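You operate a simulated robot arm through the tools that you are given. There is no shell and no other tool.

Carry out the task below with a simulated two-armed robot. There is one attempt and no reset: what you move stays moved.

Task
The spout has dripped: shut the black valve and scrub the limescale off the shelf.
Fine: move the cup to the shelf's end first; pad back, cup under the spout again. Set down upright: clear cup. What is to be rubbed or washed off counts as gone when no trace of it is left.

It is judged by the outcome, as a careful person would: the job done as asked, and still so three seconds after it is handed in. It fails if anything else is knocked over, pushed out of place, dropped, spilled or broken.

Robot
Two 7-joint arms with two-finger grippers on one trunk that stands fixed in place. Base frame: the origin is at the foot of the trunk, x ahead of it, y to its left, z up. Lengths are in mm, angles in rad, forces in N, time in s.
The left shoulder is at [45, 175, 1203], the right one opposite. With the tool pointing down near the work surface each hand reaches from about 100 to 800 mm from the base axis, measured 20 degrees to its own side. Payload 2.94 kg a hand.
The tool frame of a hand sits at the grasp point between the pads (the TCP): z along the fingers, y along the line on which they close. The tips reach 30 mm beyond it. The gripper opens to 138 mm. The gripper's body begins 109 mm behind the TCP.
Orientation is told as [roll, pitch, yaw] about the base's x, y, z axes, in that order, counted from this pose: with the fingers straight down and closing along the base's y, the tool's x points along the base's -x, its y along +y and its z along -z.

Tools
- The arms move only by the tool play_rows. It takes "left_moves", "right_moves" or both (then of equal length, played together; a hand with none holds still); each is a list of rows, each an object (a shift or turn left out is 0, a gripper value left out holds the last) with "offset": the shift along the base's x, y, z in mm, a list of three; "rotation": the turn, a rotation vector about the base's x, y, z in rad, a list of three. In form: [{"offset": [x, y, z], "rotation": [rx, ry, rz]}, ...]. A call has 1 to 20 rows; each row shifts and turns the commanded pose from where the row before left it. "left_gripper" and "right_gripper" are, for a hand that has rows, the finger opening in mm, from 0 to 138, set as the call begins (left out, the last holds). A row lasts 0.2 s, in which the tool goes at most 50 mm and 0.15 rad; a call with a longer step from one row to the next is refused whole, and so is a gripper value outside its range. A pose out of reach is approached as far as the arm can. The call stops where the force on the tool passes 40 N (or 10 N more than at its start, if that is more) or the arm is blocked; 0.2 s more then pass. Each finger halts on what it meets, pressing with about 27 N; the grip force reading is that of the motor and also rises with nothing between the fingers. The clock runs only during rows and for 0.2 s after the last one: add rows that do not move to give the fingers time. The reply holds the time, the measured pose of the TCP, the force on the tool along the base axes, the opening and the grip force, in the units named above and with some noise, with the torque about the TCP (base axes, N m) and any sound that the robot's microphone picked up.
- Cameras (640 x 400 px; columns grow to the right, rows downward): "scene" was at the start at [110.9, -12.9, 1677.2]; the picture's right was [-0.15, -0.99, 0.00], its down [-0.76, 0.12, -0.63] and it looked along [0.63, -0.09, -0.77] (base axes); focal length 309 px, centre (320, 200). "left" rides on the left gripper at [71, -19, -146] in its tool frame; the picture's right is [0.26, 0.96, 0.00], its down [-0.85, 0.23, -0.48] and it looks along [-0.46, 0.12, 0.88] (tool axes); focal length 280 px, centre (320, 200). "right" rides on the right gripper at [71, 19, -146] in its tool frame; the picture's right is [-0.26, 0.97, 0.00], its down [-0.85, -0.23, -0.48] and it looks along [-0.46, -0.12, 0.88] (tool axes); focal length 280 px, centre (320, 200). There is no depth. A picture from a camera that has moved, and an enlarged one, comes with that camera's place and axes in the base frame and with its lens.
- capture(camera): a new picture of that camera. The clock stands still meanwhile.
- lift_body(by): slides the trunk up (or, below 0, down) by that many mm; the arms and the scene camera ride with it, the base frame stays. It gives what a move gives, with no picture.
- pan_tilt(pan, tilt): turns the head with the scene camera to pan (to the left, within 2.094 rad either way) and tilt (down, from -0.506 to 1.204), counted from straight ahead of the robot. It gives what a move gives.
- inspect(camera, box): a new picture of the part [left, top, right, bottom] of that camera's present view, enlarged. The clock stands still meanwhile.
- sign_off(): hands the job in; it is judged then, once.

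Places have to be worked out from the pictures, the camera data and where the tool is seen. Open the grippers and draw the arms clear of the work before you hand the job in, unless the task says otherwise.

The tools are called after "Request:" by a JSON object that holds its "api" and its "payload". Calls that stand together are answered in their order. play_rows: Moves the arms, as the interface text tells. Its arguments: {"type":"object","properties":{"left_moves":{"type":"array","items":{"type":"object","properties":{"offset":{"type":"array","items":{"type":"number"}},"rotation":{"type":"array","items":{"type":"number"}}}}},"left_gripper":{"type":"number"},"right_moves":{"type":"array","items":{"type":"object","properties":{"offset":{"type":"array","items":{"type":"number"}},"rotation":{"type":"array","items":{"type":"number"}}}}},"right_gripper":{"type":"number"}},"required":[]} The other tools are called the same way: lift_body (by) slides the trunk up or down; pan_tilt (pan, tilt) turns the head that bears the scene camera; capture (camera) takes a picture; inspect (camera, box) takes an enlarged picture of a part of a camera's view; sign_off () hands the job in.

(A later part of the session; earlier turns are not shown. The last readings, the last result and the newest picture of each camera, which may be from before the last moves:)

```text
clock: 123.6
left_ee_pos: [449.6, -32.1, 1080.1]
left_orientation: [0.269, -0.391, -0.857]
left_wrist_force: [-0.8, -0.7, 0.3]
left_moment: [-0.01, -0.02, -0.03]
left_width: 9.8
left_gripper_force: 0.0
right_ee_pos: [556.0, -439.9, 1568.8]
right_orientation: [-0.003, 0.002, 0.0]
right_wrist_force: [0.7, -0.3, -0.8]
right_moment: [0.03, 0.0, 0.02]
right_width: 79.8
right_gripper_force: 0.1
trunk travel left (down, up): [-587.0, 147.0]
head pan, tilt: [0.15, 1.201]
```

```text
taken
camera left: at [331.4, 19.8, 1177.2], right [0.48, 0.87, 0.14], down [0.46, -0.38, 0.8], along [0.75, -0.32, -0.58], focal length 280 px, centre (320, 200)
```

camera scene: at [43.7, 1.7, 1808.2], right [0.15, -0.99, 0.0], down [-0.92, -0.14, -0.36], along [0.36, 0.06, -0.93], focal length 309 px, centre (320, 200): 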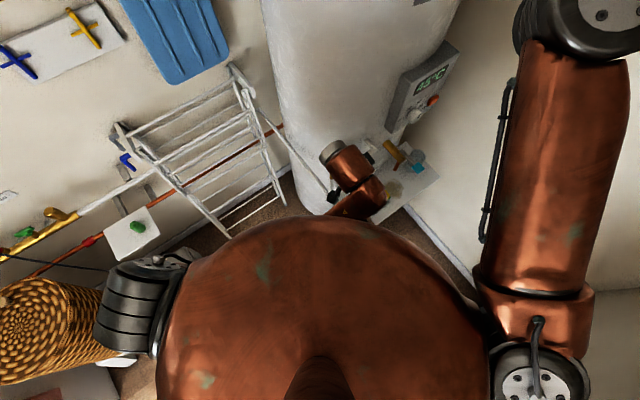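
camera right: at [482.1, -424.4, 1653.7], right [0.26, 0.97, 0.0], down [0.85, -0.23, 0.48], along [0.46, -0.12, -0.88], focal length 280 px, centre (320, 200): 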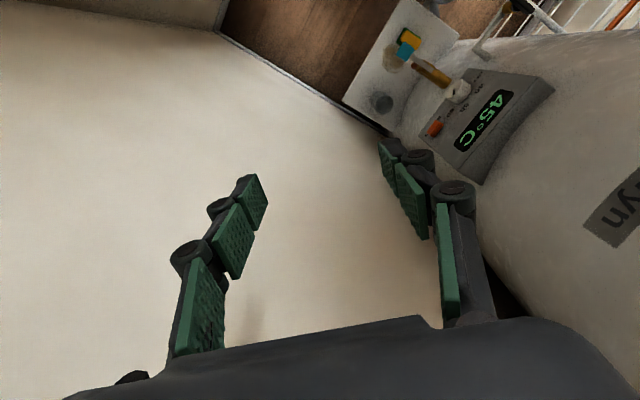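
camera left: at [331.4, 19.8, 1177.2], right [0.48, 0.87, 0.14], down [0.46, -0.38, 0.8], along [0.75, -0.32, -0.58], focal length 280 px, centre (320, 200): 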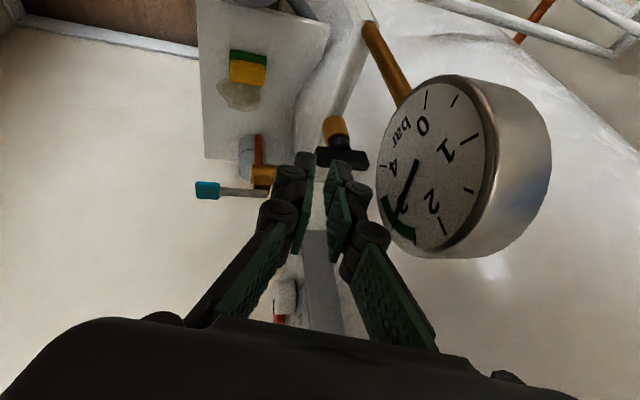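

The hand is rising cleanly, and the picture confirms the valve handle is still crosswise. I'll lift on.

Request:
{"api": "lift_body", "payload": {"by": 100}}

Request:
{"api": "capture", "payload": {"camera": "left"}}

Request:
{"api": "capture", "payload": {"camera": "scene"}}

```text
clock: 124.9
left_ee_pos: [453.4, -24.4, 1177.3]
left_orientation: [0.287, -0.377, -0.858]
left_wrist_force: [0.2, 0.0, 1.5]
left_moment: [0.01, 0.03, 0.01]
left_width: 9.9
left_gripper_force: 0.1
right_ee_pos: [556.7, -438.8, 1669.0]
right_orientation: [0.0, 0.001, 0.0]
right_wrist_force: [0.0, 0.2, 0.1]
right_moment: [0.03, -0.02, -0.01]
right_width: 80.2
right_gripper_force: 0.1
trunk travel left (down, up): [-687.0, 47.0]
head pan, tilt: [0.15, 1.201]
```

```text
taken
camera left: at [333.9, 26.2, 1274.1], right [0.48, 0.87, 0.16], down [0.46, -0.39, 0.8], along [0.75, -0.31, -0.58], focal length 280 px, centre (320, 200)
```

left: 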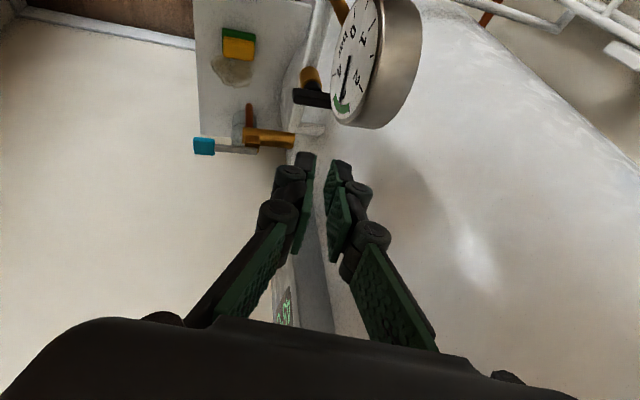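

```text
taken
camera scene: at [36.5, 6.1, 1967.7], right [0.15, -0.99, 0.0], down [-0.92, -0.14, -0.36], along [0.36, 0.05, -0.93], focal length 309 px, centre (320, 200)
```

scene: 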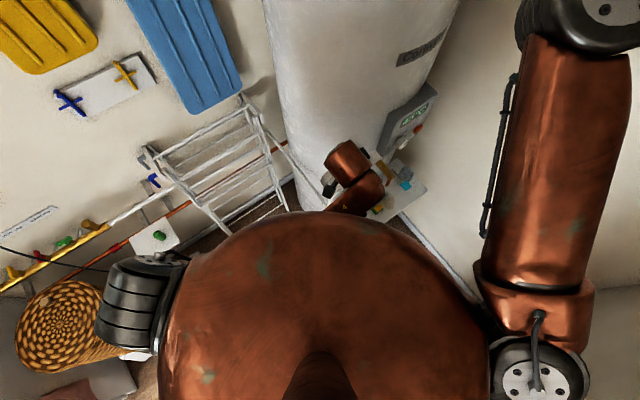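

The hand is above the gauge now. I'll ease it to the left, so the elbow can swing out from under the torso, checking after a few small steps.

Request:
{"api": "play_rows", "payload": {"left_moves": [{"offset": [2, 10, 4]}, {"offset": [2, 12, 4]}, {"offset": [2, 12, 4]}, {"offset": [0, 0, 0]}]}}

```text
clock: 126.1
left_ee_pos: [458.1, 27.0, 1181.0]
left_orientation: [0.305, -0.347, -0.857]
left_wrist_force: [0.0, 0.2, -0.2]
left_moment: [-0.01, -0.04, -0.01]
left_width: 10.0
left_gripper_force: 0.1
right_ee_pos: [554.8, -440.8, 1669.2]
right_orientation: [-0.001, 0.001, 0.002]
right_wrist_force: [0.8, 0.4, 0.2]
right_moment: [-0.02, 0.01, 0.04]
right_width: 80.2
right_gripper_force: 0.1
trunk travel left (down, up): [-687.0, 47.0]
head pan, tilt: [0.15, 1.201]
stopped in row 4 (left hand): the arm was blocked; the commanded pose is now the measured one
```

The torso still nudges the arm leftward and down. I'll use the remaining trunk travel to gain height over the gauge before continuing left.

Request:
{"api": "lift_body", "payload": {"by": 46}}

Request:
{"api": "play_rows", "payload": {"left_moves": [{"offset": [2, 16, 0]}, {"offset": [2, 18, 0]}, {"offset": [2, 18, 0]}, {"offset": [0, 0, 0]}]}}

Request:
{"api": "capture", "payload": {"camera": "scene"}}

```text
clock: 127.0
left_ee_pos: [459.7, 28.7, 1224.3]
left_orientation: [0.311, -0.343, -0.856]
left_wrist_force: [-0.5, -0.1, 0.0]
left_moment: [0.02, -0.02, 0.02]
left_width: 10.2
left_gripper_force: 0.0
right_ee_pos: [555.4, -439.4, 1715.1]
right_orientation: [0.0, 0.004, 0.001]
right_wrist_force: [0.1, -0.1, 0.5]
right_moment: [0.01, 0.02, 0.01]
right_width: 80.1
right_gripper_force: 0.0
trunk travel left (down, up): [-733.0, 1.0]
head pan, tilt: [0.15, 1.201]
```

```text
clock: 128.0
left_ee_pos: [462.7, 78.1, 1227.3]
left_orientation: [0.299, -0.352, -0.857]
left_wrist_force: [-0.9, -0.2, 0.5]
left_moment: [-0.02, 0.01, -0.04]
left_width: 9.9
left_gripper_force: 0.0
right_ee_pos: [556.1, -440.0, 1716.1]
right_orientation: [0.001, 0.001, 0.003]
right_wrist_force: [-0.8, 0.5, -0.2]
right_moment: [-0.03, 0.02, -0.01]
right_width: 80.0
right_gripper_force: 0.0
trunk travel left (down, up): [-733.0, 1.0]
head pan, tilt: [0.15, 1.201]
```

```text
taken
camera scene: at [34.9, 6.0, 2013.7], right [0.15, -0.99, 0.0], down [-0.92, -0.14, -0.36], along [0.36, 0.05, -0.93], focal length 309 px, centre (320, 200)
```

scene: 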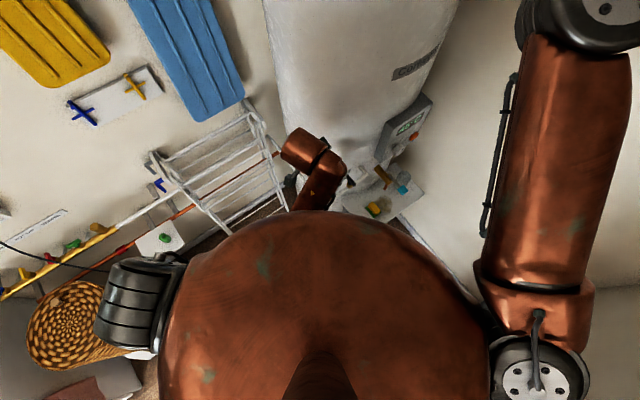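

No block this time. I'll continue left, away from the gauge.

Request:
{"api": "play_rows", "payload": {"left_moves": [{"offset": [2, 20, 4]}, {"offset": [2, 20, 4]}, {"offset": [2, 20, 4]}, {"offset": [2, 20, 4]}, {"offset": [2, 20, 4]}, {"offset": [2, 20, 4]}, {"offset": [2, 20, 4]}, {"offset": [2, 20, 4]}, {"offset": [0, 0, 0]}]}}

Request:
{"api": "capture", "payload": {"camera": "scene"}}

```text
clock: 129.0
left_ee_pos: [476.1, 228.9, 1234.9]
left_orientation: [0.422, -0.224, -0.859]
left_wrist_force: [-0.8, 0.5, 0.2]
left_moment: [0.01, -0.01, -0.03]
left_width: 9.7
left_gripper_force: 0.1
right_ee_pos: [555.9, -437.3, 1715.8]
right_orientation: [-0.003, 0.001, 0.001]
right_wrist_force: [0.1, -0.4, -0.2]
right_moment: [-0.03, 0.04, 0.01]
right_width: 80.1
right_gripper_force: 0.1
trunk travel left (down, up): [-733.0, 1.0]
head pan, tilt: [0.15, 1.201]
stopped in row 5 (left hand): the arm was blocked; the commanded pose is now the measured one
```

```text
taken
camera scene: at [35.4, 7.8, 2013.7], right [0.15, -0.99, 0.0], down [-0.92, -0.14, -0.36], along [0.36, 0.05, -0.93], focal length 309 px, centre (320, 200)
```

scene: 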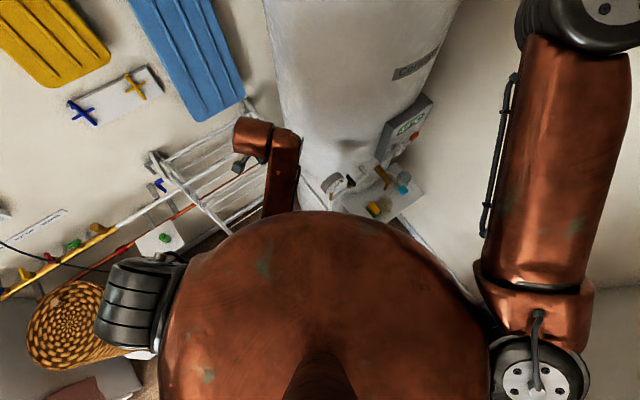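

The left hand is clear of the gauge area, and the pad, patch, valve and cup all look right. I'll try raising it from here in small steps.

Request:
{"api": "play_rows", "payload": {"left_moves": [{"offset": [4, 8, 15]}, {"offset": [4, 8, 15]}, {"offset": [4, 8, 15]}, {"offset": [0, 0, 0]}]}}

Request:
{"api": "capture", "payload": {"camera": "scene"}}

```text
clock: 129.7
left_ee_pos: [486.3, 314.1, 1278.1]
left_orientation: [0.539, -0.117, -0.828]
left_wrist_force: [-0.3, 0.2, 0.3]
left_moment: [0.04, 0.01, 0.0]
left_width: 9.9
left_gripper_force: 0.1
right_ee_pos: [555.7, -438.3, 1714.7]
right_orientation: [-0.003, 0.002, 0.002]
right_wrist_force: [-0.2, 0.1, -0.2]
right_moment: [0.01, 0.04, 0.0]
right_width: 80.2
right_gripper_force: 0.2
trunk travel left (down, up): [-733.0, 1.0]
head pan, tilt: [0.15, 1.201]
stopped in row 3 (left hand): the arm was blocked; the commanded pose is now the measured one
```

```text
taken
camera scene: at [35.3, 6.3, 2013.7], right [0.15, -0.99, 0.0], down [-0.92, -0.14, -0.36], along [0.36, 0.05, -0.93], focal length 309 px, centre (320, 200)
```

scene: 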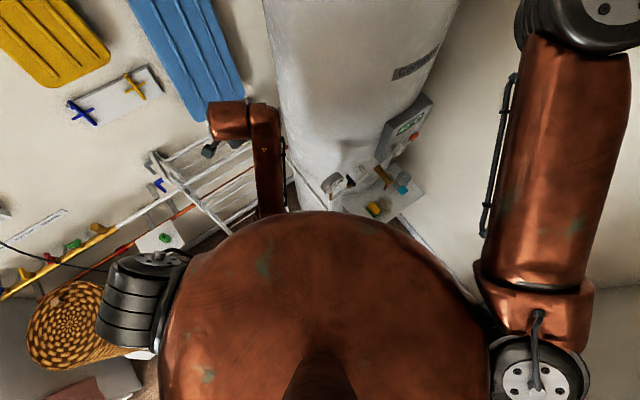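

Progress, although the torso keeps pushing the arm outward. I'll continue up in short steps.

Request:
{"api": "play_rows", "payload": {"left_moves": [{"offset": [0, 10, 15]}, {"offset": [0, 10, 15]}, {"offset": [0, 0, 0]}]}}

Request:
{"api": "pan_tilt", "payload": {"pan": 0.8, "tilt": 1.1}}

Request:
{"api": "capture", "payload": {"camera": "scene"}}

```text
clock: 130.5
left_ee_pos: [484.1, 352.2, 1316.4]
left_orientation: [0.574, -0.09, -0.813]
left_wrist_force: [-0.2, -0.2, 0.2]
left_moment: [-0.03, 0.01, 0.07]
left_width: 9.8
left_gripper_force: 0.1
right_ee_pos: [554.9, -438.2, 1715.4]
right_orientation: [-0.004, 0.003, 0.0]
right_wrist_force: [-0.1, 0.1, -0.9]
right_moment: [0.01, -0.01, -0.03]
right_width: 79.7
right_gripper_force: 0.1
trunk travel left (down, up): [-733.0, 1.0]
head pan, tilt: [0.15, 1.201]
```

```text
clock: 131.6
left_ee_pos: [486.6, 353.1, 1317.0]
left_orientation: [0.573, -0.094, -0.809]
left_wrist_force: [0.2, -0.1, -0.7]
left_moment: [0.0, 0.02, 0.0]
left_width: 9.7
left_gripper_force: 0.1
right_ee_pos: [555.2, -437.6, 1716.1]
right_orientation: [-0.005, 0.002, 0.0]
right_wrist_force: [0.5, 0.1, 0.2]
right_moment: [0.02, 0.02, 0.0]
right_width: 79.9
right_gripper_force: 0.0
trunk travel left (down, up): [-733.0, 1.0]
head pan, tilt: [0.799, 1.1]
```

```text
taken
camera scene: at [23.7, 43.0, 2019.7], right [0.72, -0.7, 0.0], down [-0.62, -0.64, -0.45], along [0.32, 0.33, -0.89], focal length 309 px, centre (320, 200)
```

scene: 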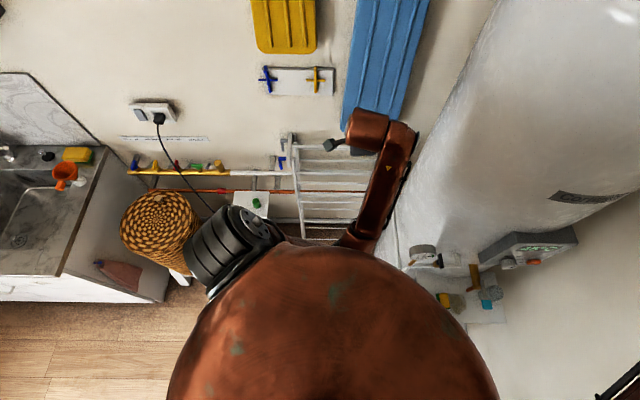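

The last steps went without a block. I'll keep raising the left hand and begin turning it back upright.

Request:
{"api": "play_rows", "payload": {"left_moves": [{"offset": [0, 0, 25]}, {"offset": [0, 0, 25]}, {"offset": [0, 0, 25]}, {"offset": [0, 0, 25]}, {"offset": [0, 0, 0]}]}}

Request:
{"api": "capture", "payload": {"camera": "scene"}}

```text
clock: 132.8
left_ee_pos: [498.0, 350.5, 1407.7]
left_orientation: [0.548, -0.112, -0.822]
left_wrist_force: [0.3, 1.3, -0.8]
left_moment: [0.02, -0.03, 0.0]
left_width: 9.8
left_gripper_force: 0.1
left hand out of reach, approached as far as the arm can: row 3, 4
right_ee_pos: [556.4, -438.5, 1715.9]
right_orientation: [-0.003, 0.003, 0.0]
right_wrist_force: [-0.1, 0.2, -0.7]
right_moment: [-0.01, 0.01, -0.01]
right_width: 79.8
right_gripper_force: 0.1
trunk travel left (down, up): [-733.0, 1.0]
head pan, tilt: [0.799, 1.1]
```

```text
taken
camera scene: at [23.4, 43.0, 2019.7], right [0.72, -0.7, 0.0], down [-0.62, -0.64, -0.45], along [0.32, 0.33, -0.89], focal length 309 px, centre (320, 200)
```

scene: 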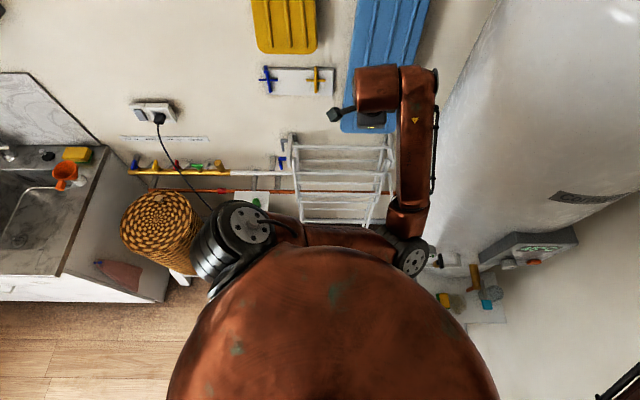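

The whole left arm is in view now, free in front of the torso. I'll turn the hand back to its neutral pose.

Request:
{"api": "play_rows", "payload": {"left_moves": [{"offset": [0, -12, 15], "rotation": [-0.0671, 0.0467, 0.1099]}, {"offset": [0, -12, 15], "rotation": [-0.0671, 0.0467, 0.1099]}, {"offset": [0, -12, 15], "rotation": [-0.0671, 0.0467, 0.1099]}, {"offset": [0, -12, 15], "rotation": [-0.0671, 0.0467, 0.1099]}, {"offset": [0, -12, 15], "rotation": [-0.0671, 0.0467, 0.1099]}, {"offset": [0, -12, 15], "rotation": [-0.0671, 0.0467, 0.1099]}, {"offset": [0, -12, 15], "rotation": [-0.0671, 0.0467, 0.1099]}, {"offset": [0, 0, 0]}]}}

Request:
{"api": "capture", "payload": {"camera": "scene"}}

```text
clock: 134.6
left_ee_pos: [517.2, 287.0, 1510.4]
left_orientation: [-0.013, -0.007, -0.002]
left_wrist_force: [-0.3, 0.9, 0.2]
left_moment: [0.0, 0.0, -0.01]
left_width: 9.9
left_gripper_force: 0.1
left hand out of reach, approached as far as the arm can: row 1, 2, 3
right_ee_pos: [555.6, -438.7, 1715.6]
right_orientation: [-0.003, 0.003, 0.0]
right_wrist_force: [0.5, -0.9, 0.0]
right_moment: [-0.01, 0.01, 0.02]
right_width: 80.2
right_gripper_force: 0.0
trunk travel left (down, up): [-733.0, 1.0]
head pan, tilt: [0.799, 1.1]
```

```text
taken
camera scene: at [24.0, 43.1, 2019.7], right [0.72, -0.7, 0.0], down [-0.62, -0.64, -0.45], along [0.32, 0.33, -0.89], focal length 309 px, centre (320, 200)
```

scene: 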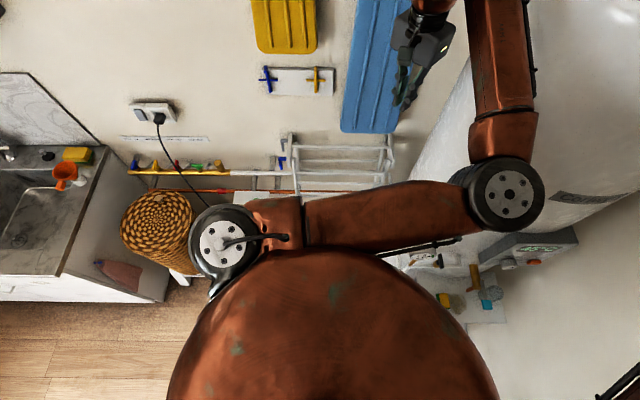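

The left arm is safely parked. Now the right arm repeats the approach that worked for the cup: the trunk goes to the same height and the hand comes down in front of the shelf with yaw 45°.

Request:
{"api": "lift_body", "payload": {"by": -198}}

Request:
{"api": "pan_tilt", "payload": {"pan": -0.2, "tilt": 0.93}}

Request:
{"api": "play_rows", "payload": {"right_moves": [{"offset": [0, 0, -37]}, {"offset": [0, 0, -38]}, {"offset": [-7, 8, -40]}, {"offset": [-7, 8, -40]}, {"offset": [-7, 8, -40]}, {"offset": [-7, 8, -40]}, {"offset": [-7, 8, -40], "rotation": [0, 0, 0.131]}, {"offset": [-7, 8, -40], "rotation": [0, 0, 0.131]}, {"offset": [-7, 8, -40], "rotation": [0, 0, 0.131]}, {"offset": [-7, 8, -40], "rotation": [0, 0, 0.131]}, {"offset": [-7, 8, -40], "rotation": [0, 0, 0.131]}, {"offset": [-7, 8, -40], "rotation": [0, 0, 0.131]}, {"offset": [0, 0, 0]}]}}

Request:
{"api": "capture", "payload": {"camera": "scene"}}

Request:
{"api": "capture", "payload": {"camera": "right"}}

```text
clock: 136.7
left_ee_pos: [515.4, 285.4, 1312.0]
left_orientation: [-0.011, -0.009, -0.004]
left_wrist_force: [-0.5, 0.8, -0.4]
left_moment: [0.03, -0.01, 0.01]
left_width: 9.9
left_gripper_force: 0.0
right_ee_pos: [556.2, -438.0, 1517.4]
right_orientation: [-0.005, 0.001, -0.001]
right_wrist_force: [0.3, 0.2, 0.4]
right_moment: [-0.01, -0.02, 0.03]
right_width: 80.1
right_gripper_force: 0.2
trunk travel left (down, up): [-535.0, 199.0]
head pan, tilt: [0.799, 1.1]
```

```text
clock: 138.0
left_ee_pos: [516.6, 286.9, 1310.4]
left_orientation: [-0.01, -0.007, -0.004]
left_wrist_force: [0.0, 0.7, 0.2]
left_moment: [-0.02, -0.04, 0.02]
left_width: 9.9
left_gripper_force: 0.1
right_ee_pos: [555.6, -438.6, 1516.9]
right_orientation: [-0.004, 0.003, 0.001]
right_wrist_force: [-0.2, 1.1, 0.0]
right_moment: [-0.02, -0.01, 0.0]
right_width: 80.1
right_gripper_force: 0.0
trunk travel left (down, up): [-535.0, 199.0]
head pan, tilt: [-0.201, 0.93]
```

```text
clock: 140.8
left_ee_pos: [515.6, 287.7, 1310.4]
left_orientation: [-0.011, -0.006, -0.004]
left_wrist_force: [-0.8, -0.1, -0.9]
left_moment: [-0.02, -0.06, -0.02]
left_width: 9.8
left_gripper_force: 0.0
right_ee_pos: [485.1, -358.9, 1040.9]
right_orientation: [-0.003, 0.002, 0.789]
right_wrist_force: [0.4, -0.2, 0.0]
right_moment: [-0.04, 0.03, 0.02]
right_width: 80.0
right_gripper_force: 0.1
trunk travel left (down, up): [-535.0, 199.0]
head pan, tilt: [-0.201, 0.93]
```

```text
taken
camera scene: at [62.5, -15.2, 1833.7], right [-0.2, -0.98, 0.0], down [-0.79, 0.16, -0.6], along [0.59, -0.12, -0.8], focal length 309 px, centre (320, 200)
```

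scene: 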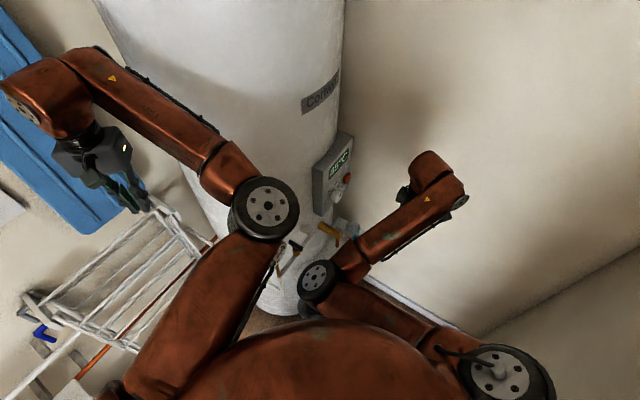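

```text
taken
camera right: at [419.6, -395.3, 1185.5], right [-0.5, 0.87, 0.0], down [0.76, 0.44, 0.48], along [0.41, 0.23, -0.88], focal length 280 px, centre (320, 200)
```

right: 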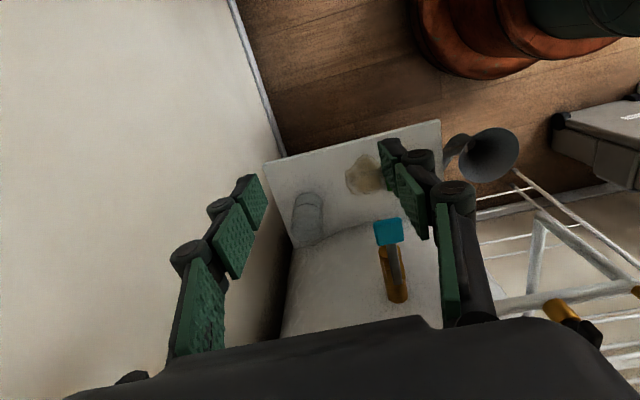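

The right hand is in the proven starting pose. I'll tilt it 45° and descend in front of the shelf as before.

Request:
{"api": "play_rows", "payload": {"right_moves": [{"offset": [2, 2, -35], "rotation": [0.0926, -0.0926, 0]}, {"offset": [2, 2, -35], "rotation": [0.0926, -0.0926, 0]}, {"offset": [2, 2, -35], "rotation": [0.0926, -0.0926, 0]}, {"offset": [2, 2, -35], "rotation": [0.0926, -0.0926, 0]}, {"offset": [2, 2, -35], "rotation": [0.0926, -0.0926, 0]}, {"offset": [2, 2, -35], "rotation": [0.0926, -0.0926, 0]}, {"offset": [0, 10, -10]}, {"offset": [0, 0, 0]}]}}

Request:
{"api": "capture", "payload": {"camera": "right"}}

Request:
{"api": "capture", "payload": {"camera": "scene"}}

```text
clock: 142.6
left_ee_pos: [516.6, 285.7, 1311.2]
left_orientation: [-0.011, -0.008, -0.003]
left_wrist_force: [0.0, -0.9, 0.5]
left_moment: [0.02, 0.03, -0.05]
left_width: 10.1
left_gripper_force: 0.1
right_ee_pos: [499.1, -336.9, 819.4]
right_orientation: [-0.003, -0.786, 0.787]
right_wrist_force: [0.0, 0.7, -0.8]
right_moment: [0.04, -0.01, 0.01]
right_width: 80.0
right_gripper_force: 0.1
trunk travel left (down, up): [-535.0, 199.0]
head pan, tilt: [-0.201, 0.93]
```

```text
taken
camera right: at [375.2, -430.6, 872.1], right [-0.55, 0.81, 0.18], down [0.35, 0.02, 0.94], along [0.76, 0.58, -0.3], focal length 280 px, centre (320, 200)
```

right: 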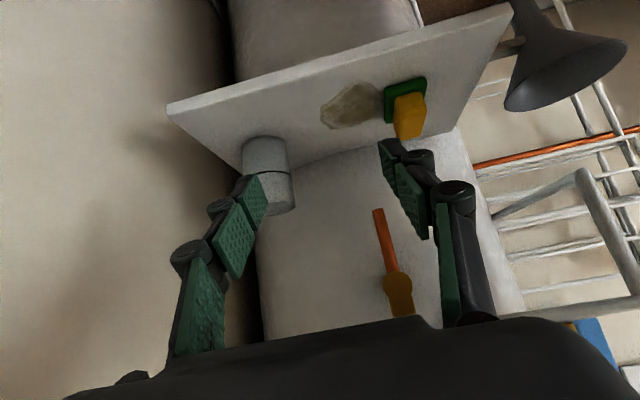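

```text
taken
camera scene: at [62.7, -17.8, 1833.6], right [-0.2, -0.98, 0.0], down [-0.79, 0.16, -0.6], along [0.59, -0.12, -0.8], focal length 309 px, centre (320, 200)
```

scene: 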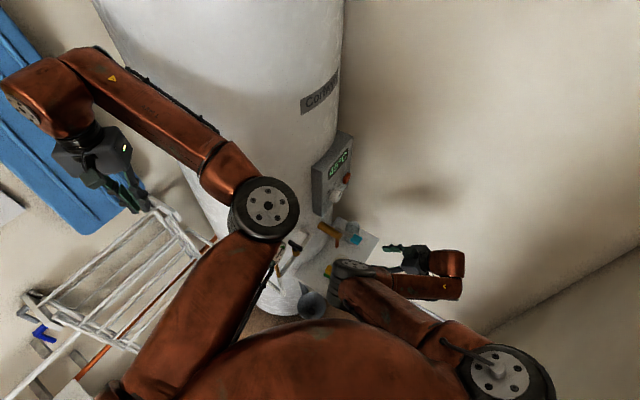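

The right hand is in a good posture, with pad, patch and cup in view. I'll measure the pad's present position.

Request:
{"api": "inspect", "payload": {"camera": "right", "box": [300, 50, 460, 170]}}

```text
3.33 times, centred on (380, 110) of right
camera zoom: at [375.2, -430.6, 872.1], right [-0.55, 0.81, 0.18], down [0.35, 0.02, 0.94], along [0.76, 0.58, -0.3], focal length 935 px, centre (120, 500)
```

zoom: 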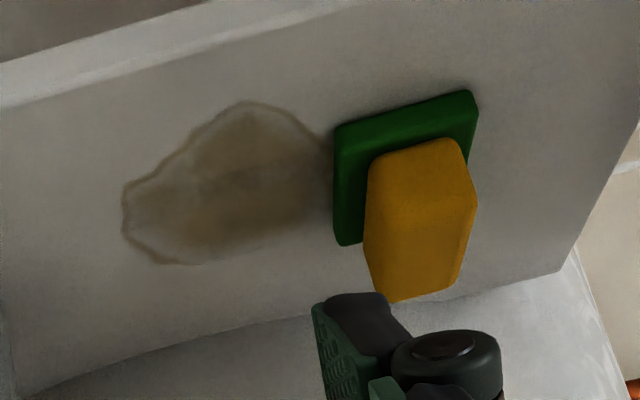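

The pad lies square at u≈490, v≈264, and the patch spans u 513–588, v 207–296. I'll bring the right hand across toward the pad in short steps.

Request:
{"api": "play_rows", "payload": {"right_moves": [{"offset": [-2, 22, -4]}, {"offset": [-2, 26, -6]}, {"offset": [-2, 26, -6]}, {"offset": [-2, 26, -6]}, {"offset": [0, 0, 0]}], "right_gripper": 72}}

Request:
{"api": "capture", "payload": {"camera": "scene"}}

```text
clock: 143.8
left_ee_pos: [517.2, 285.1, 1311.1]
left_orientation: [-0.011, -0.008, -0.002]
left_wrist_force: [0.3, -0.7, -0.4]
left_moment: [0.01, -0.03, 0.0]
left_width: 10.0
left_gripper_force: 0.0
right_ee_pos: [491.0, -236.2, 799.5]
right_orientation: [-0.003, -0.786, 0.786]
right_wrist_force: [0.3, -0.3, 0.5]
right_moment: [0.01, 0.03, 0.01]
right_width: 72.0
right_gripper_force: 0.1
trunk travel left (down, up): [-535.0, 199.0]
head pan, tilt: [-0.201, 0.93]
```

```text
taken
camera scene: at [62.2, -17.4, 1833.6], right [-0.2, -0.98, 0.0], down [-0.79, 0.16, -0.6], along [0.59, -0.12, -0.8], focal length 309 px, centre (320, 200)
```

scene: 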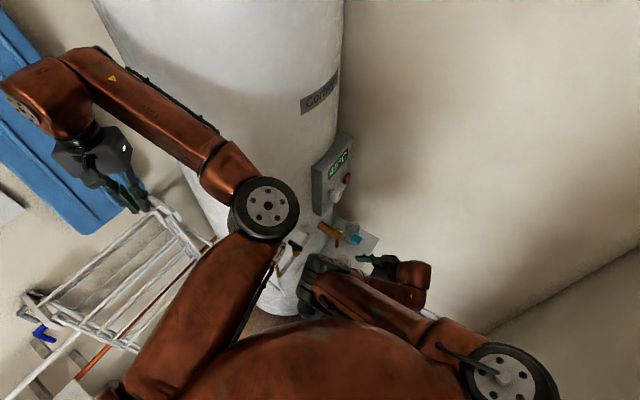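

All within reach with the 45° tilt. I'll carry on to the spot above the pad.

Request:
{"api": "play_rows", "payload": {"right_moves": [{"offset": [9, 17, -3]}, {"offset": [9, 17, -3]}, {"offset": [9, 17, -3]}, {"offset": [10, 16, -3]}, {"offset": [0, 0, 0]}]}}

Request:
{"api": "capture", "payload": {"camera": "right"}}

Request:
{"api": "inspect", "payload": {"camera": "scene", "box": [240, 200, 440, 330]}}

```text
clock: 145.0
left_ee_pos: [515.4, 286.5, 1311.6]
left_orientation: [-0.011, -0.008, -0.005]
left_wrist_force: [0.7, -0.5, -0.4]
left_moment: [0.01, -0.03, -0.02]
left_width: 9.6
left_gripper_force: 0.0
right_ee_pos: [534.4, -180.1, 781.9]
right_orientation: [-0.002, -0.785, 0.788]
right_wrist_force: [-0.1, 1.0, -0.4]
right_moment: [-0.03, 0.0, -0.01]
right_width: 72.1
right_gripper_force: 0.0
right hand out of reach, approached as far as the arm can: row 3, 4
trunk travel left (down, up): [-535.0, 199.0]
head pan, tilt: [-0.201, 0.93]
```

```text
taken
camera right: at [411.3, -275.1, 834.2], right [-0.55, 0.81, 0.18], down [0.35, 0.02, 0.94], along [0.76, 0.58, -0.3], focal length 280 px, centre (320, 200)
```

right: 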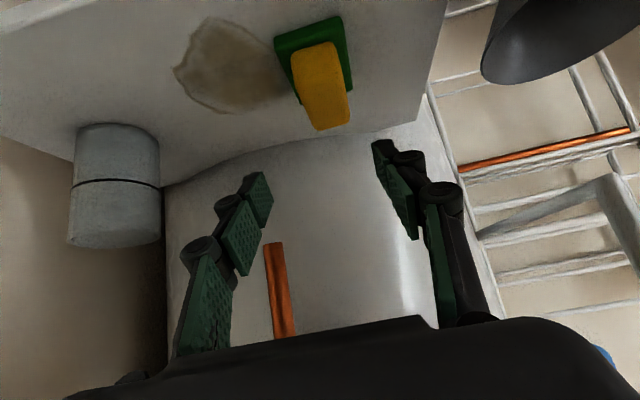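

```text
3.08 times, centred on (340, 265) of scene
camera zoom: at [62.0, -16.7, 1833.7], right [-0.2, -0.98, 0.0], down [-0.79, 0.16, -0.6], along [0.59, -0.12, -0.8], focal length 950 px, centre (258, 0)
```

zoom: 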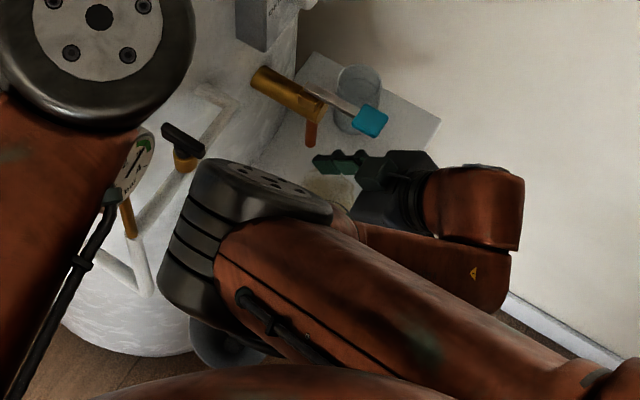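

The hand stopped 12 mm short of centre, but the pad lies between the fingers. I'll descend, drifting slightly left as the arm allows.

Request:
{"api": "play_rows", "payload": {"right_moves": [{"offset": [-1.5, 1.5, -15]}, {"offset": [-1.5, 1.5, -15]}, {"offset": [-1, 1, -15]}, {"offset": [0, 0, -10]}, {"offset": [0, 0, 0]}]}}

Request:
{"api": "capture", "payload": {"camera": "right"}}

```text
clock: 146.2
left_ee_pos: [516.4, 285.7, 1312.1]
left_orientation: [-0.011, -0.007, -0.003]
left_wrist_force: [-0.7, -0.1, 0.1]
left_moment: [0.02, -0.04, 0.02]
left_width: 10.0
left_gripper_force: 0.0
right_ee_pos: [530.4, -180.4, 727.3]
right_orientation: [0.006, -0.778, 0.788]
right_wrist_force: [0.3, 0.3, -1.2]
right_moment: [0.0, 0.01, 0.01]
right_width: 71.9
right_gripper_force: 0.1
trunk travel left (down, up): [-535.0, 199.0]
head pan, tilt: [-0.201, 0.93]
```

```text
taken
camera right: at [409.3, -275.0, 779.7], right [-0.56, 0.81, 0.19], down [0.36, 0.03, 0.93], along [0.75, 0.59, -0.3], focal length 280 px, centre (320, 200)
```

right: 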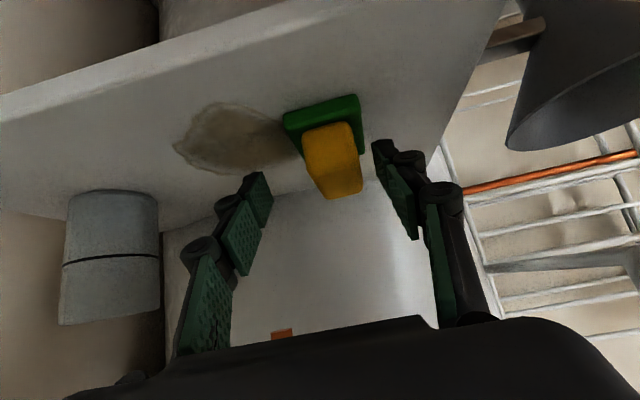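

The pad sits between the fingers, slightly left of centre. I'll nudge in a few millimetres and close on the sponge.

Request:
{"api": "play_rows", "payload": {"right_moves": [{"offset": [4, 5, -2]}, {"offset": [0, 0, 0]}]}}

Request:
{"api": "play_rows", "payload": {"right_moves": [{"offset": [0, 0, 0]}, {"offset": [0, 0, 0]}, {"offset": [0, 0, 0]}, {"offset": [0, 0, 0]}, {"offset": [0, 0, 0]}], "right_gripper": 15}}

Request:
{"api": "capture", "payload": {"camera": "right"}}

```text
clock: 146.8
left_ee_pos: [516.6, 286.1, 1311.5]
left_orientation: [-0.013, -0.008, -0.003]
left_wrist_force: [0.1, 0.9, -0.2]
left_moment: [0.01, -0.01, 0.0]
left_width: 10.1
left_gripper_force: 0.1
right_ee_pos: [534.0, -173.9, 725.7]
right_orientation: [0.007, -0.782, 0.787]
right_wrist_force: [0.8, -0.3, 0.6]
right_moment: [0.04, -0.04, -0.01]
right_width: 71.9
right_gripper_force: 0.0
right hand out of reach, approached as far as the arm can: row 1
trunk travel left (down, up): [-535.0, 199.0]
head pan, tilt: [-0.201, 0.93]
```

```text
clock: 148.0
left_ee_pos: [516.4, 286.3, 1310.9]
left_orientation: [-0.012, -0.008, -0.004]
left_wrist_force: [0.2, -0.1, 0.3]
left_moment: [-0.02, 0.01, -0.02]
left_width: 10.2
left_gripper_force: 0.0
right_ee_pos: [533.5, -174.0, 725.8]
right_orientation: [0.007, -0.78, 0.788]
right_wrist_force: [0.5, -0.2, 0.8]
right_moment: [0.01, -0.01, 0.03]
right_width: 28.9
right_gripper_force: 26.6
trunk travel left (down, up): [-535.0, 199.0]
head pan, tilt: [-0.201, 0.93]
```

```text
taken
camera right: at [413.0, -270.1, 778.2], right [-0.56, 0.81, 0.19], down [0.36, 0.03, 0.93], along [0.75, 0.59, -0.3], focal length 280 px, centre (320, 200)
```

right: 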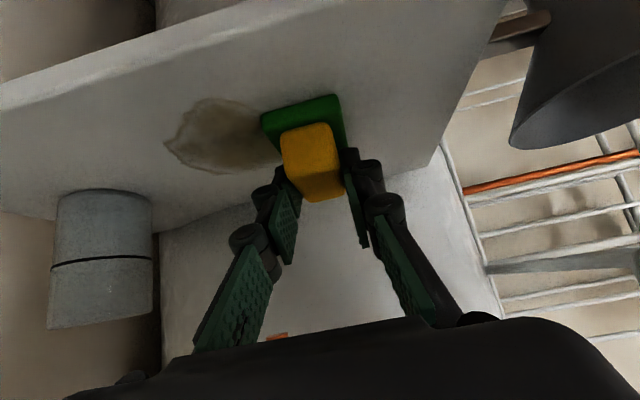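

The sponge is gripped at 29 mm and stands flat on the shelf. I'll press it down lightly and read the force before scrubbing.

Request:
{"api": "play_rows", "payload": {"right_moves": [{"offset": [0, 0, -1.5]}, {"offset": [0, 0, -1.5]}, {"offset": [0, 0, 0]}]}}

```text
clock: 148.8
left_ee_pos: [514.7, 287.8, 1311.4]
left_orientation: [-0.011, -0.008, -0.004]
left_wrist_force: [-0.4, 0.2, 0.2]
left_moment: [0.02, -0.03, -0.04]
left_width: 9.8
left_gripper_force: 0.1
right_ee_pos: [536.1, -175.3, 724.9]
right_orientation: [0.002, -0.785, 0.79]
right_wrist_force: [-1.7, 0.7, 16.0]
right_moment: [0.04, 0.19, 0.01]
right_width: 28.8
right_gripper_force: 27.0
trunk travel left (down, up): [-535.0, 199.0]
head pan, tilt: [-0.201, 0.93]
```

Pressing with 16 N. I'll begin scrubbing with a slow stroke to the right across the patch.

Request:
{"api": "play_rows", "payload": {"right_moves": [{"offset": [5, -5, 0]}, {"offset": [7, -7, 0]}, {"offset": [7, -7, 0]}, {"offset": [7, -7, 0]}, {"offset": [0, 0, 0]}]}}

Request:
{"api": "capture", "payload": {"camera": "right"}}

```text
clock: 150.0
left_ee_pos: [514.2, 286.5, 1311.3]
left_orientation: [-0.012, -0.009, -0.003]
left_wrist_force: [0.2, -0.2, 1.3]
left_moment: [0.02, 0.02, -0.02]
left_width: 9.9
left_gripper_force: 0.0
right_ee_pos: [559.1, -199.8, 724.6]
right_orientation: [-0.008, -0.787, 0.79]
right_wrist_force: [-3.4, 3.3, 14.5]
right_moment: [0.23, 0.13, 0.02]
right_width: 28.8
right_gripper_force: 27.3
trunk travel left (down, up): [-535.0, 199.0]
head pan, tilt: [-0.201, 0.93]
```

```text
taken
camera right: at [436.7, -294.3, 776.6], right [-0.55, 0.81, 0.18], down [0.35, 0.03, 0.94], along [0.76, 0.58, -0.3], focal length 280 px, centre (320, 200)
```

right: 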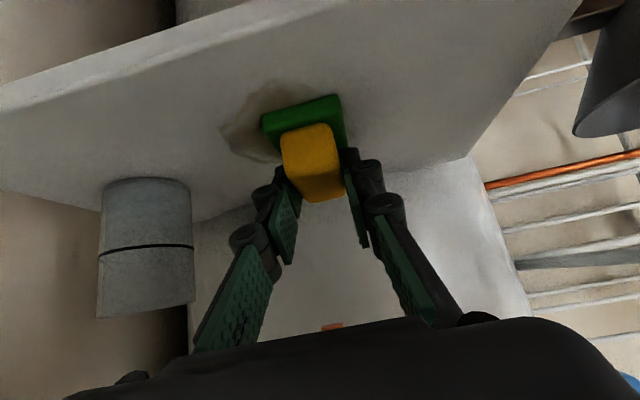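

The stroke cleans: the shelf behind the pad is clear. I'll continue to the patch's right edge, step forward, and sweep back.

Request:
{"api": "play_rows", "payload": {"right_moves": [{"offset": [7, -7, 0]}, {"offset": [7, -7, 0]}, {"offset": [7, -7, 0]}, {"offset": [7, -7, 0]}, {"offset": [7, -7, 0]}, {"offset": [6, -6, 0]}, {"offset": [-7, -7, 0]}, {"offset": [-7, -7, 0]}, {"offset": [-7, -7, 0]}, {"offset": [0, 0, 0]}]}}

Request:
{"api": "capture", "payload": {"camera": "right"}}

```text
clock: 152.2
left_ee_pos: [515.0, 287.2, 1311.2]
left_orientation: [-0.012, -0.01, -0.003]
left_wrist_force: [0.2, 0.5, 0.7]
left_moment: [-0.02, 0.0, -0.02]
left_width: 9.9
left_gripper_force: 0.1
right_ee_pos: [581.9, -263.8, 724.1]
right_orientation: [-0.008, -0.788, 0.792]
right_wrist_force: [6.1, 2.8, 17.2]
right_moment: [0.26, -0.21, -0.04]
right_width: 28.8
right_gripper_force: 26.5
trunk travel left (down, up): [-535.0, 199.0]
head pan, tilt: [-0.201, 0.93]
```

```text
taken
camera right: at [458.9, -357.0, 776.0], right [-0.55, 0.81, 0.18], down [0.34, 0.03, 0.94], along [0.76, 0.58, -0.29], focal length 280 px, centre (320, 200)
```

right: 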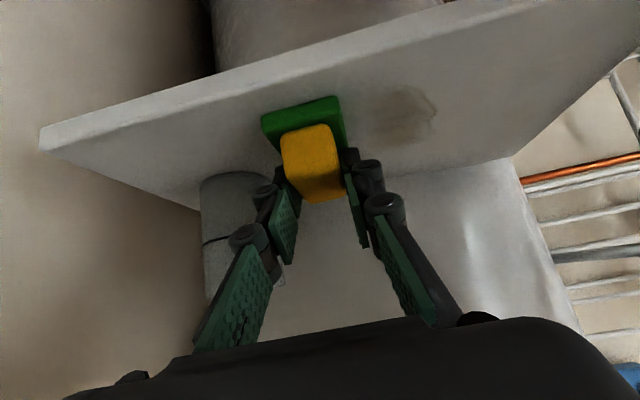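

Faint traces remain near the middle, so several passes are needed. I'll sweep back left along the front line, then right again a little further in.

Request:
{"api": "play_rows", "payload": {"right_moves": [{"offset": [-7, 7, 0]}, {"offset": [-7, 7, 0]}, {"offset": [-7, 7, 0]}, {"offset": [-7, 7, 0]}, {"offset": [-7, 7, 0]}, {"offset": [-7, 7, 0]}, {"offset": [-7, 7, 0]}, {"offset": [-7, 7, 0]}, {"offset": [7, 7, 0]}, {"offset": [7, 7, 0]}, {"offset": [7, -7, 0]}, {"offset": [7, -7, 0]}, {"offset": [7, -7, 0]}, {"offset": [7, -7, 0]}, {"offset": [7, -7, 0]}, {"offset": [7, -7, 0]}, {"offset": [7, -7, 0]}, {"offset": [7, -7, 0]}, {"offset": [0, 0, 0]}]}}

Request:
{"api": "capture", "payload": {"camera": "right"}}

```text
clock: 156.2
left_ee_pos: [516.5, 284.9, 1312.9]
left_orientation: [-0.011, -0.007, -0.004]
left_wrist_force: [-0.1, -0.4, 0.6]
left_moment: [-0.04, 0.02, 0.02]
left_width: 9.8
left_gripper_force: 0.1
right_ee_pos: [594.5, -250.6, 723.4]
right_orientation: [-0.005, -0.783, 0.79]
right_wrist_force: [-1.3, -0.1, 4.4]
right_moment: [0.15, -0.14, 0.02]
right_width: 28.6
right_gripper_force: 27.2
trunk travel left (down, up): [-535.0, 199.0]
head pan, tilt: [-0.201, 0.93]
```

```text
taken
camera right: at [471.5, -344.3, 774.5], right [-0.55, 0.81, 0.18], down [0.35, 0.03, 0.94], along [0.76, 0.58, -0.3], focal length 280 px, centre (320, 200)
```

right: 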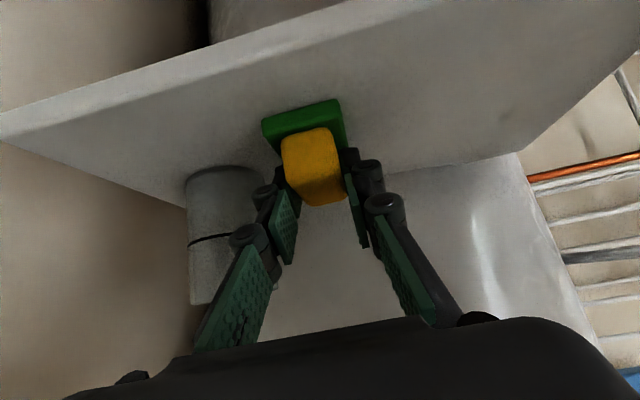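

The shelf looks nearly clean. I'll enlarge the view to look for remaining traces.

Request:
{"api": "inspect", "payload": {"camera": "right", "box": [320, 40, 600, 170]}}

Request:
{"api": "inspect", "payload": {"camera": "right", "box": [160, 60, 360, 190]}}

Request:
{"api": "inspect", "payload": {"camera": "scene", "box": [290, 210, 390, 300]}}

```text
2.29 times, centred on (460, 105) of right
camera zoom: at [471.5, -344.3, 774.5], right [-0.55, 0.81, 0.18], down [0.35, 0.03, 0.94], along [0.76, 0.58, -0.3], focal length 641 px, centre (0, 417)
```

zoom: 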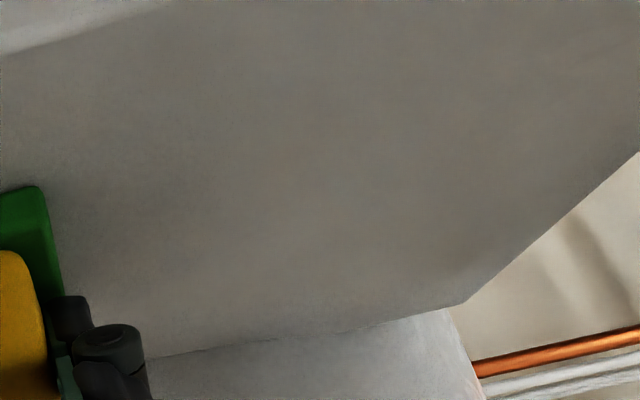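

```text
3.08 times, centred on (260, 125) of right
camera zoom: at [471.5, -344.3, 774.5], right [-0.55, 0.81, 0.18], down [0.35, 0.03, 0.94], along [0.76, 0.58, -0.3], focal length 863 px, centre (505, 431)
```

zoom: 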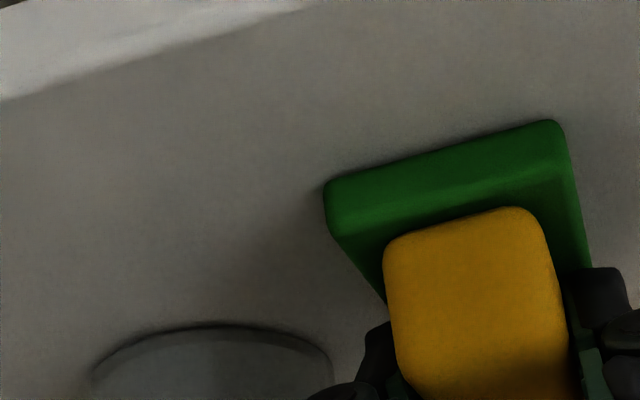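

```text
4.44 times, centred on (340, 255) of scene
camera zoom: at [61.8, -16.2, 1833.6], right [-0.2, -0.98, 0.0], down [-0.79, 0.16, -0.6], along [0.59, -0.12, -0.8], focal length 1372 px, centre (231, -44)
```

zoom: 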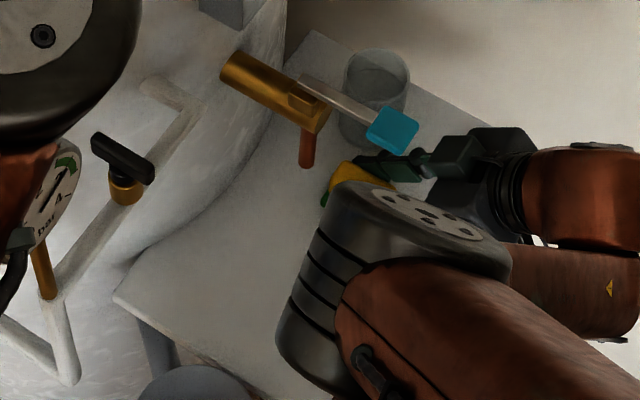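

It looks clean, but to be sure I'll press a bit more and make further passes over the whole former patch, including its back edge.

Request:
{"api": "play_rows", "payload": {"right_moves": [{"offset": [0, 0, -1.3]}, {"offset": [7, 7, 0]}, {"offset": [7, 7, 0]}, {"offset": [-7, 7, 0]}, {"offset": [-7, 7, 0]}, {"offset": [-7, 7, 0]}, {"offset": [-7, 7, 0]}, {"offset": [-7, 7, 0]}, {"offset": [-7, 7, 0]}, {"offset": [-7, 7, 0]}, {"offset": [-7, 7, 0]}, {"offset": [-8, -8, 0]}, {"offset": [-8, -8, 0]}, {"offset": [7, -7, 0]}, {"offset": [7, -7, 0]}, {"offset": [7, -7, 0]}, {"offset": [7, -7, 0]}, {"offset": [7, -7, 0]}, {"offset": [7, -7, 0]}, {"offset": [0, 0, 0]}]}}

Request:
{"api": "capture", "payload": {"camera": "right"}}

```text
clock: 160.4
left_ee_pos: [515.5, 285.8, 1311.3]
left_orientation: [-0.013, -0.008, -0.004]
left_wrist_force: [0.3, -0.2, 0.1]
left_moment: [0.0, 0.0, 0.0]
left_width: 9.8
left_gripper_force: 0.0
right_ee_pos: [579.6, -237.8, 722.0]
right_orientation: [-0.006, -0.786, 0.789]
right_wrist_force: [-1.6, 0.4, 8.9]
right_moment: [0.13, -0.05, 0.03]
right_width: 28.5
right_gripper_force: 26.9
trunk travel left (down, up): [-535.0, 199.0]
head pan, tilt: [-0.201, 0.93]
```

```text
taken
camera right: at [456.7, -331.8, 774.1], right [-0.55, 0.81, 0.18], down [0.35, 0.03, 0.94], along [0.76, 0.58, -0.3], focal length 280 px, centre (320, 200)
```

right: 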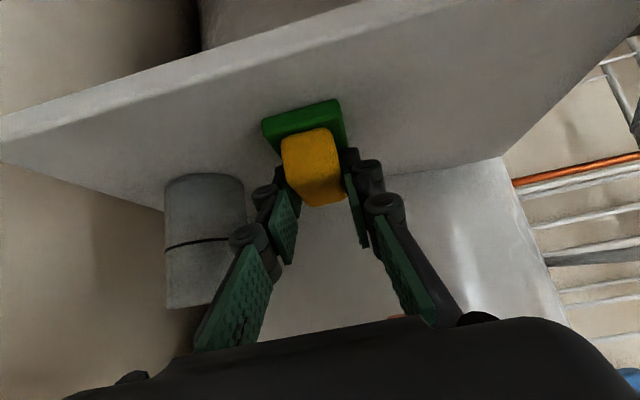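

I'll add one more pass along the front part of the old patch.

Request:
{"api": "play_rows", "payload": {"right_moves": [{"offset": [7, -7, 0]}, {"offset": [6, -6, 0]}, {"offset": [-7, -7, 0]}, {"offset": [-7, -7, 0]}, {"offset": [-7, 7, 0]}, {"offset": [-7, 7, 0]}, {"offset": [-7, 7, 0]}, {"offset": [-7, 7, 0]}, {"offset": [-7, 7, 0]}, {"offset": [-7, 7, 0]}, {"offset": [-7, 7, 0]}, {"offset": [-7, 7, 0]}, {"offset": [-8, -8, 0]}, {"offset": [7, -7, 0]}, {"offset": [7, -7, 0]}, {"offset": [7, -7, 0]}, {"offset": [7, -7, 0]}, {"offset": [7, -7, 0]}, {"offset": [0, 0, 0]}]}}

Request:
{"api": "capture", "payload": {"camera": "right"}}

Request:
{"api": "capture", "payload": {"camera": "scene"}}

```text
clock: 164.4
left_ee_pos: [515.3, 285.5, 1310.3]
left_orientation: [-0.014, -0.007, -0.003]
left_wrist_force: [-0.1, -0.2, -0.7]
left_moment: [-0.03, 0.03, 0.01]
left_width: 9.7
left_gripper_force: 0.1
right_ee_pos: [549.6, -251.2, 722.4]
right_orientation: [-0.005, -0.784, 0.789]
right_wrist_force: [-0.8, -0.5, 1.7]
right_moment: [0.0, 0.02, 0.01]
right_width: 28.9
right_gripper_force: 27.4
trunk travel left (down, up): [-535.0, 199.0]
head pan, tilt: [-0.201, 0.93]
```

```text
taken
camera right: at [427.6, -345.4, 774.2], right [-0.55, 0.81, 0.18], down [0.35, 0.03, 0.94], along [0.76, 0.58, -0.3], focal length 280 px, centre (320, 200)
```

right: 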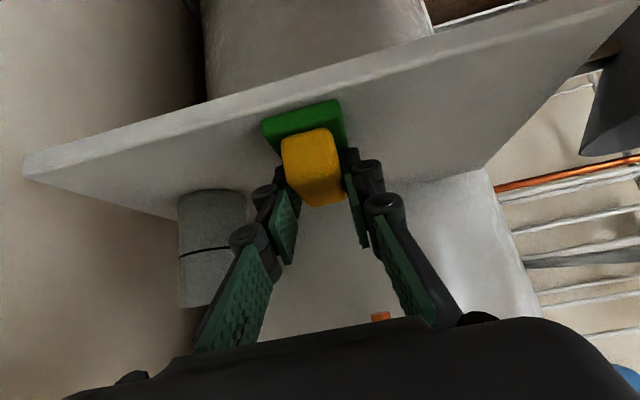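

```text
taken
camera scene: at [62.1, -16.3, 1833.6], right [-0.2, -0.98, 0.0], down [-0.79, 0.16, -0.6], along [0.59, -0.12, -0.8], focal length 309 px, centre (320, 200)
```

scene: 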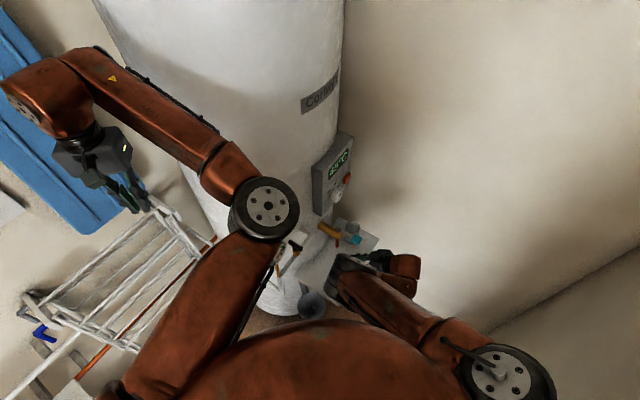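

Pressure had dropped toward the end of that pass. I'll lift the pad clear and inspect the shelf surface closely.

Request:
{"api": "play_rows", "payload": {"right_moves": [{"offset": [-4, -4, 15]}, {"offset": [-8, -8, 20]}, {"offset": [-10, -10, 20]}, {"offset": [-10, -10, 15]}, {"offset": [0, 0, 0]}]}}

Request:
{"api": "capture", "payload": {"camera": "right"}}

Request:
{"api": "inspect", "payload": {"camera": "right", "box": [160, 40, 480, 220]}}

```text
clock: 165.6
left_ee_pos: [516.5, 285.7, 1311.0]
left_orientation: [-0.011, -0.008, -0.003]
left_wrist_force: [0.7, -0.4, -0.1]
left_moment: [0.0, -0.03, -0.02]
left_width: 9.8
left_gripper_force: 0.1
right_ee_pos: [519.1, -283.2, 793.0]
right_orientation: [-0.002, -0.787, 0.789]
right_wrist_force: [0.2, -0.2, -1.0]
right_moment: [-0.03, -0.05, 0.02]
right_width: 29.1
right_gripper_force: 27.2
trunk travel left (down, up): [-535.0, 199.0]
head pan, tilt: [-0.201, 0.93]
```

```text
taken
camera right: at [396.7, -376.8, 844.9], right [-0.55, 0.81, 0.18], down [0.35, 0.03, 0.94], along [0.76, 0.58, -0.3], focal length 280 px, centre (320, 200)
```

right: 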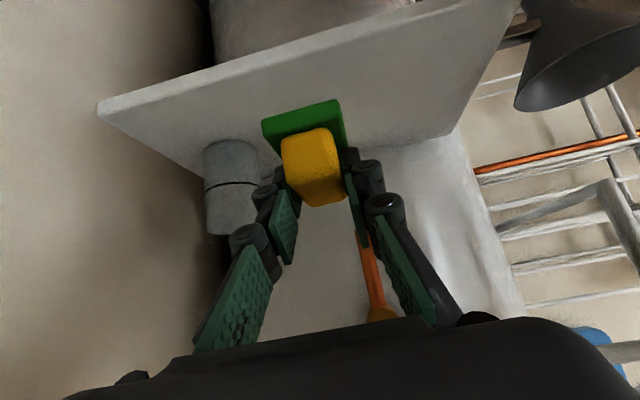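

```text
2.00 times, centred on (320, 130) of right
camera zoom: at [396.7, -376.8, 844.9], right [-0.55, 0.81, 0.18], down [0.35, 0.03, 0.94], along [0.76, 0.58, -0.3], focal length 561 px, centre (320, 340)
```

zoom: 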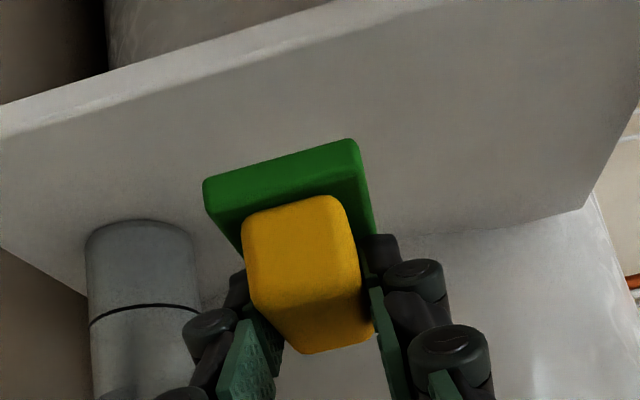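

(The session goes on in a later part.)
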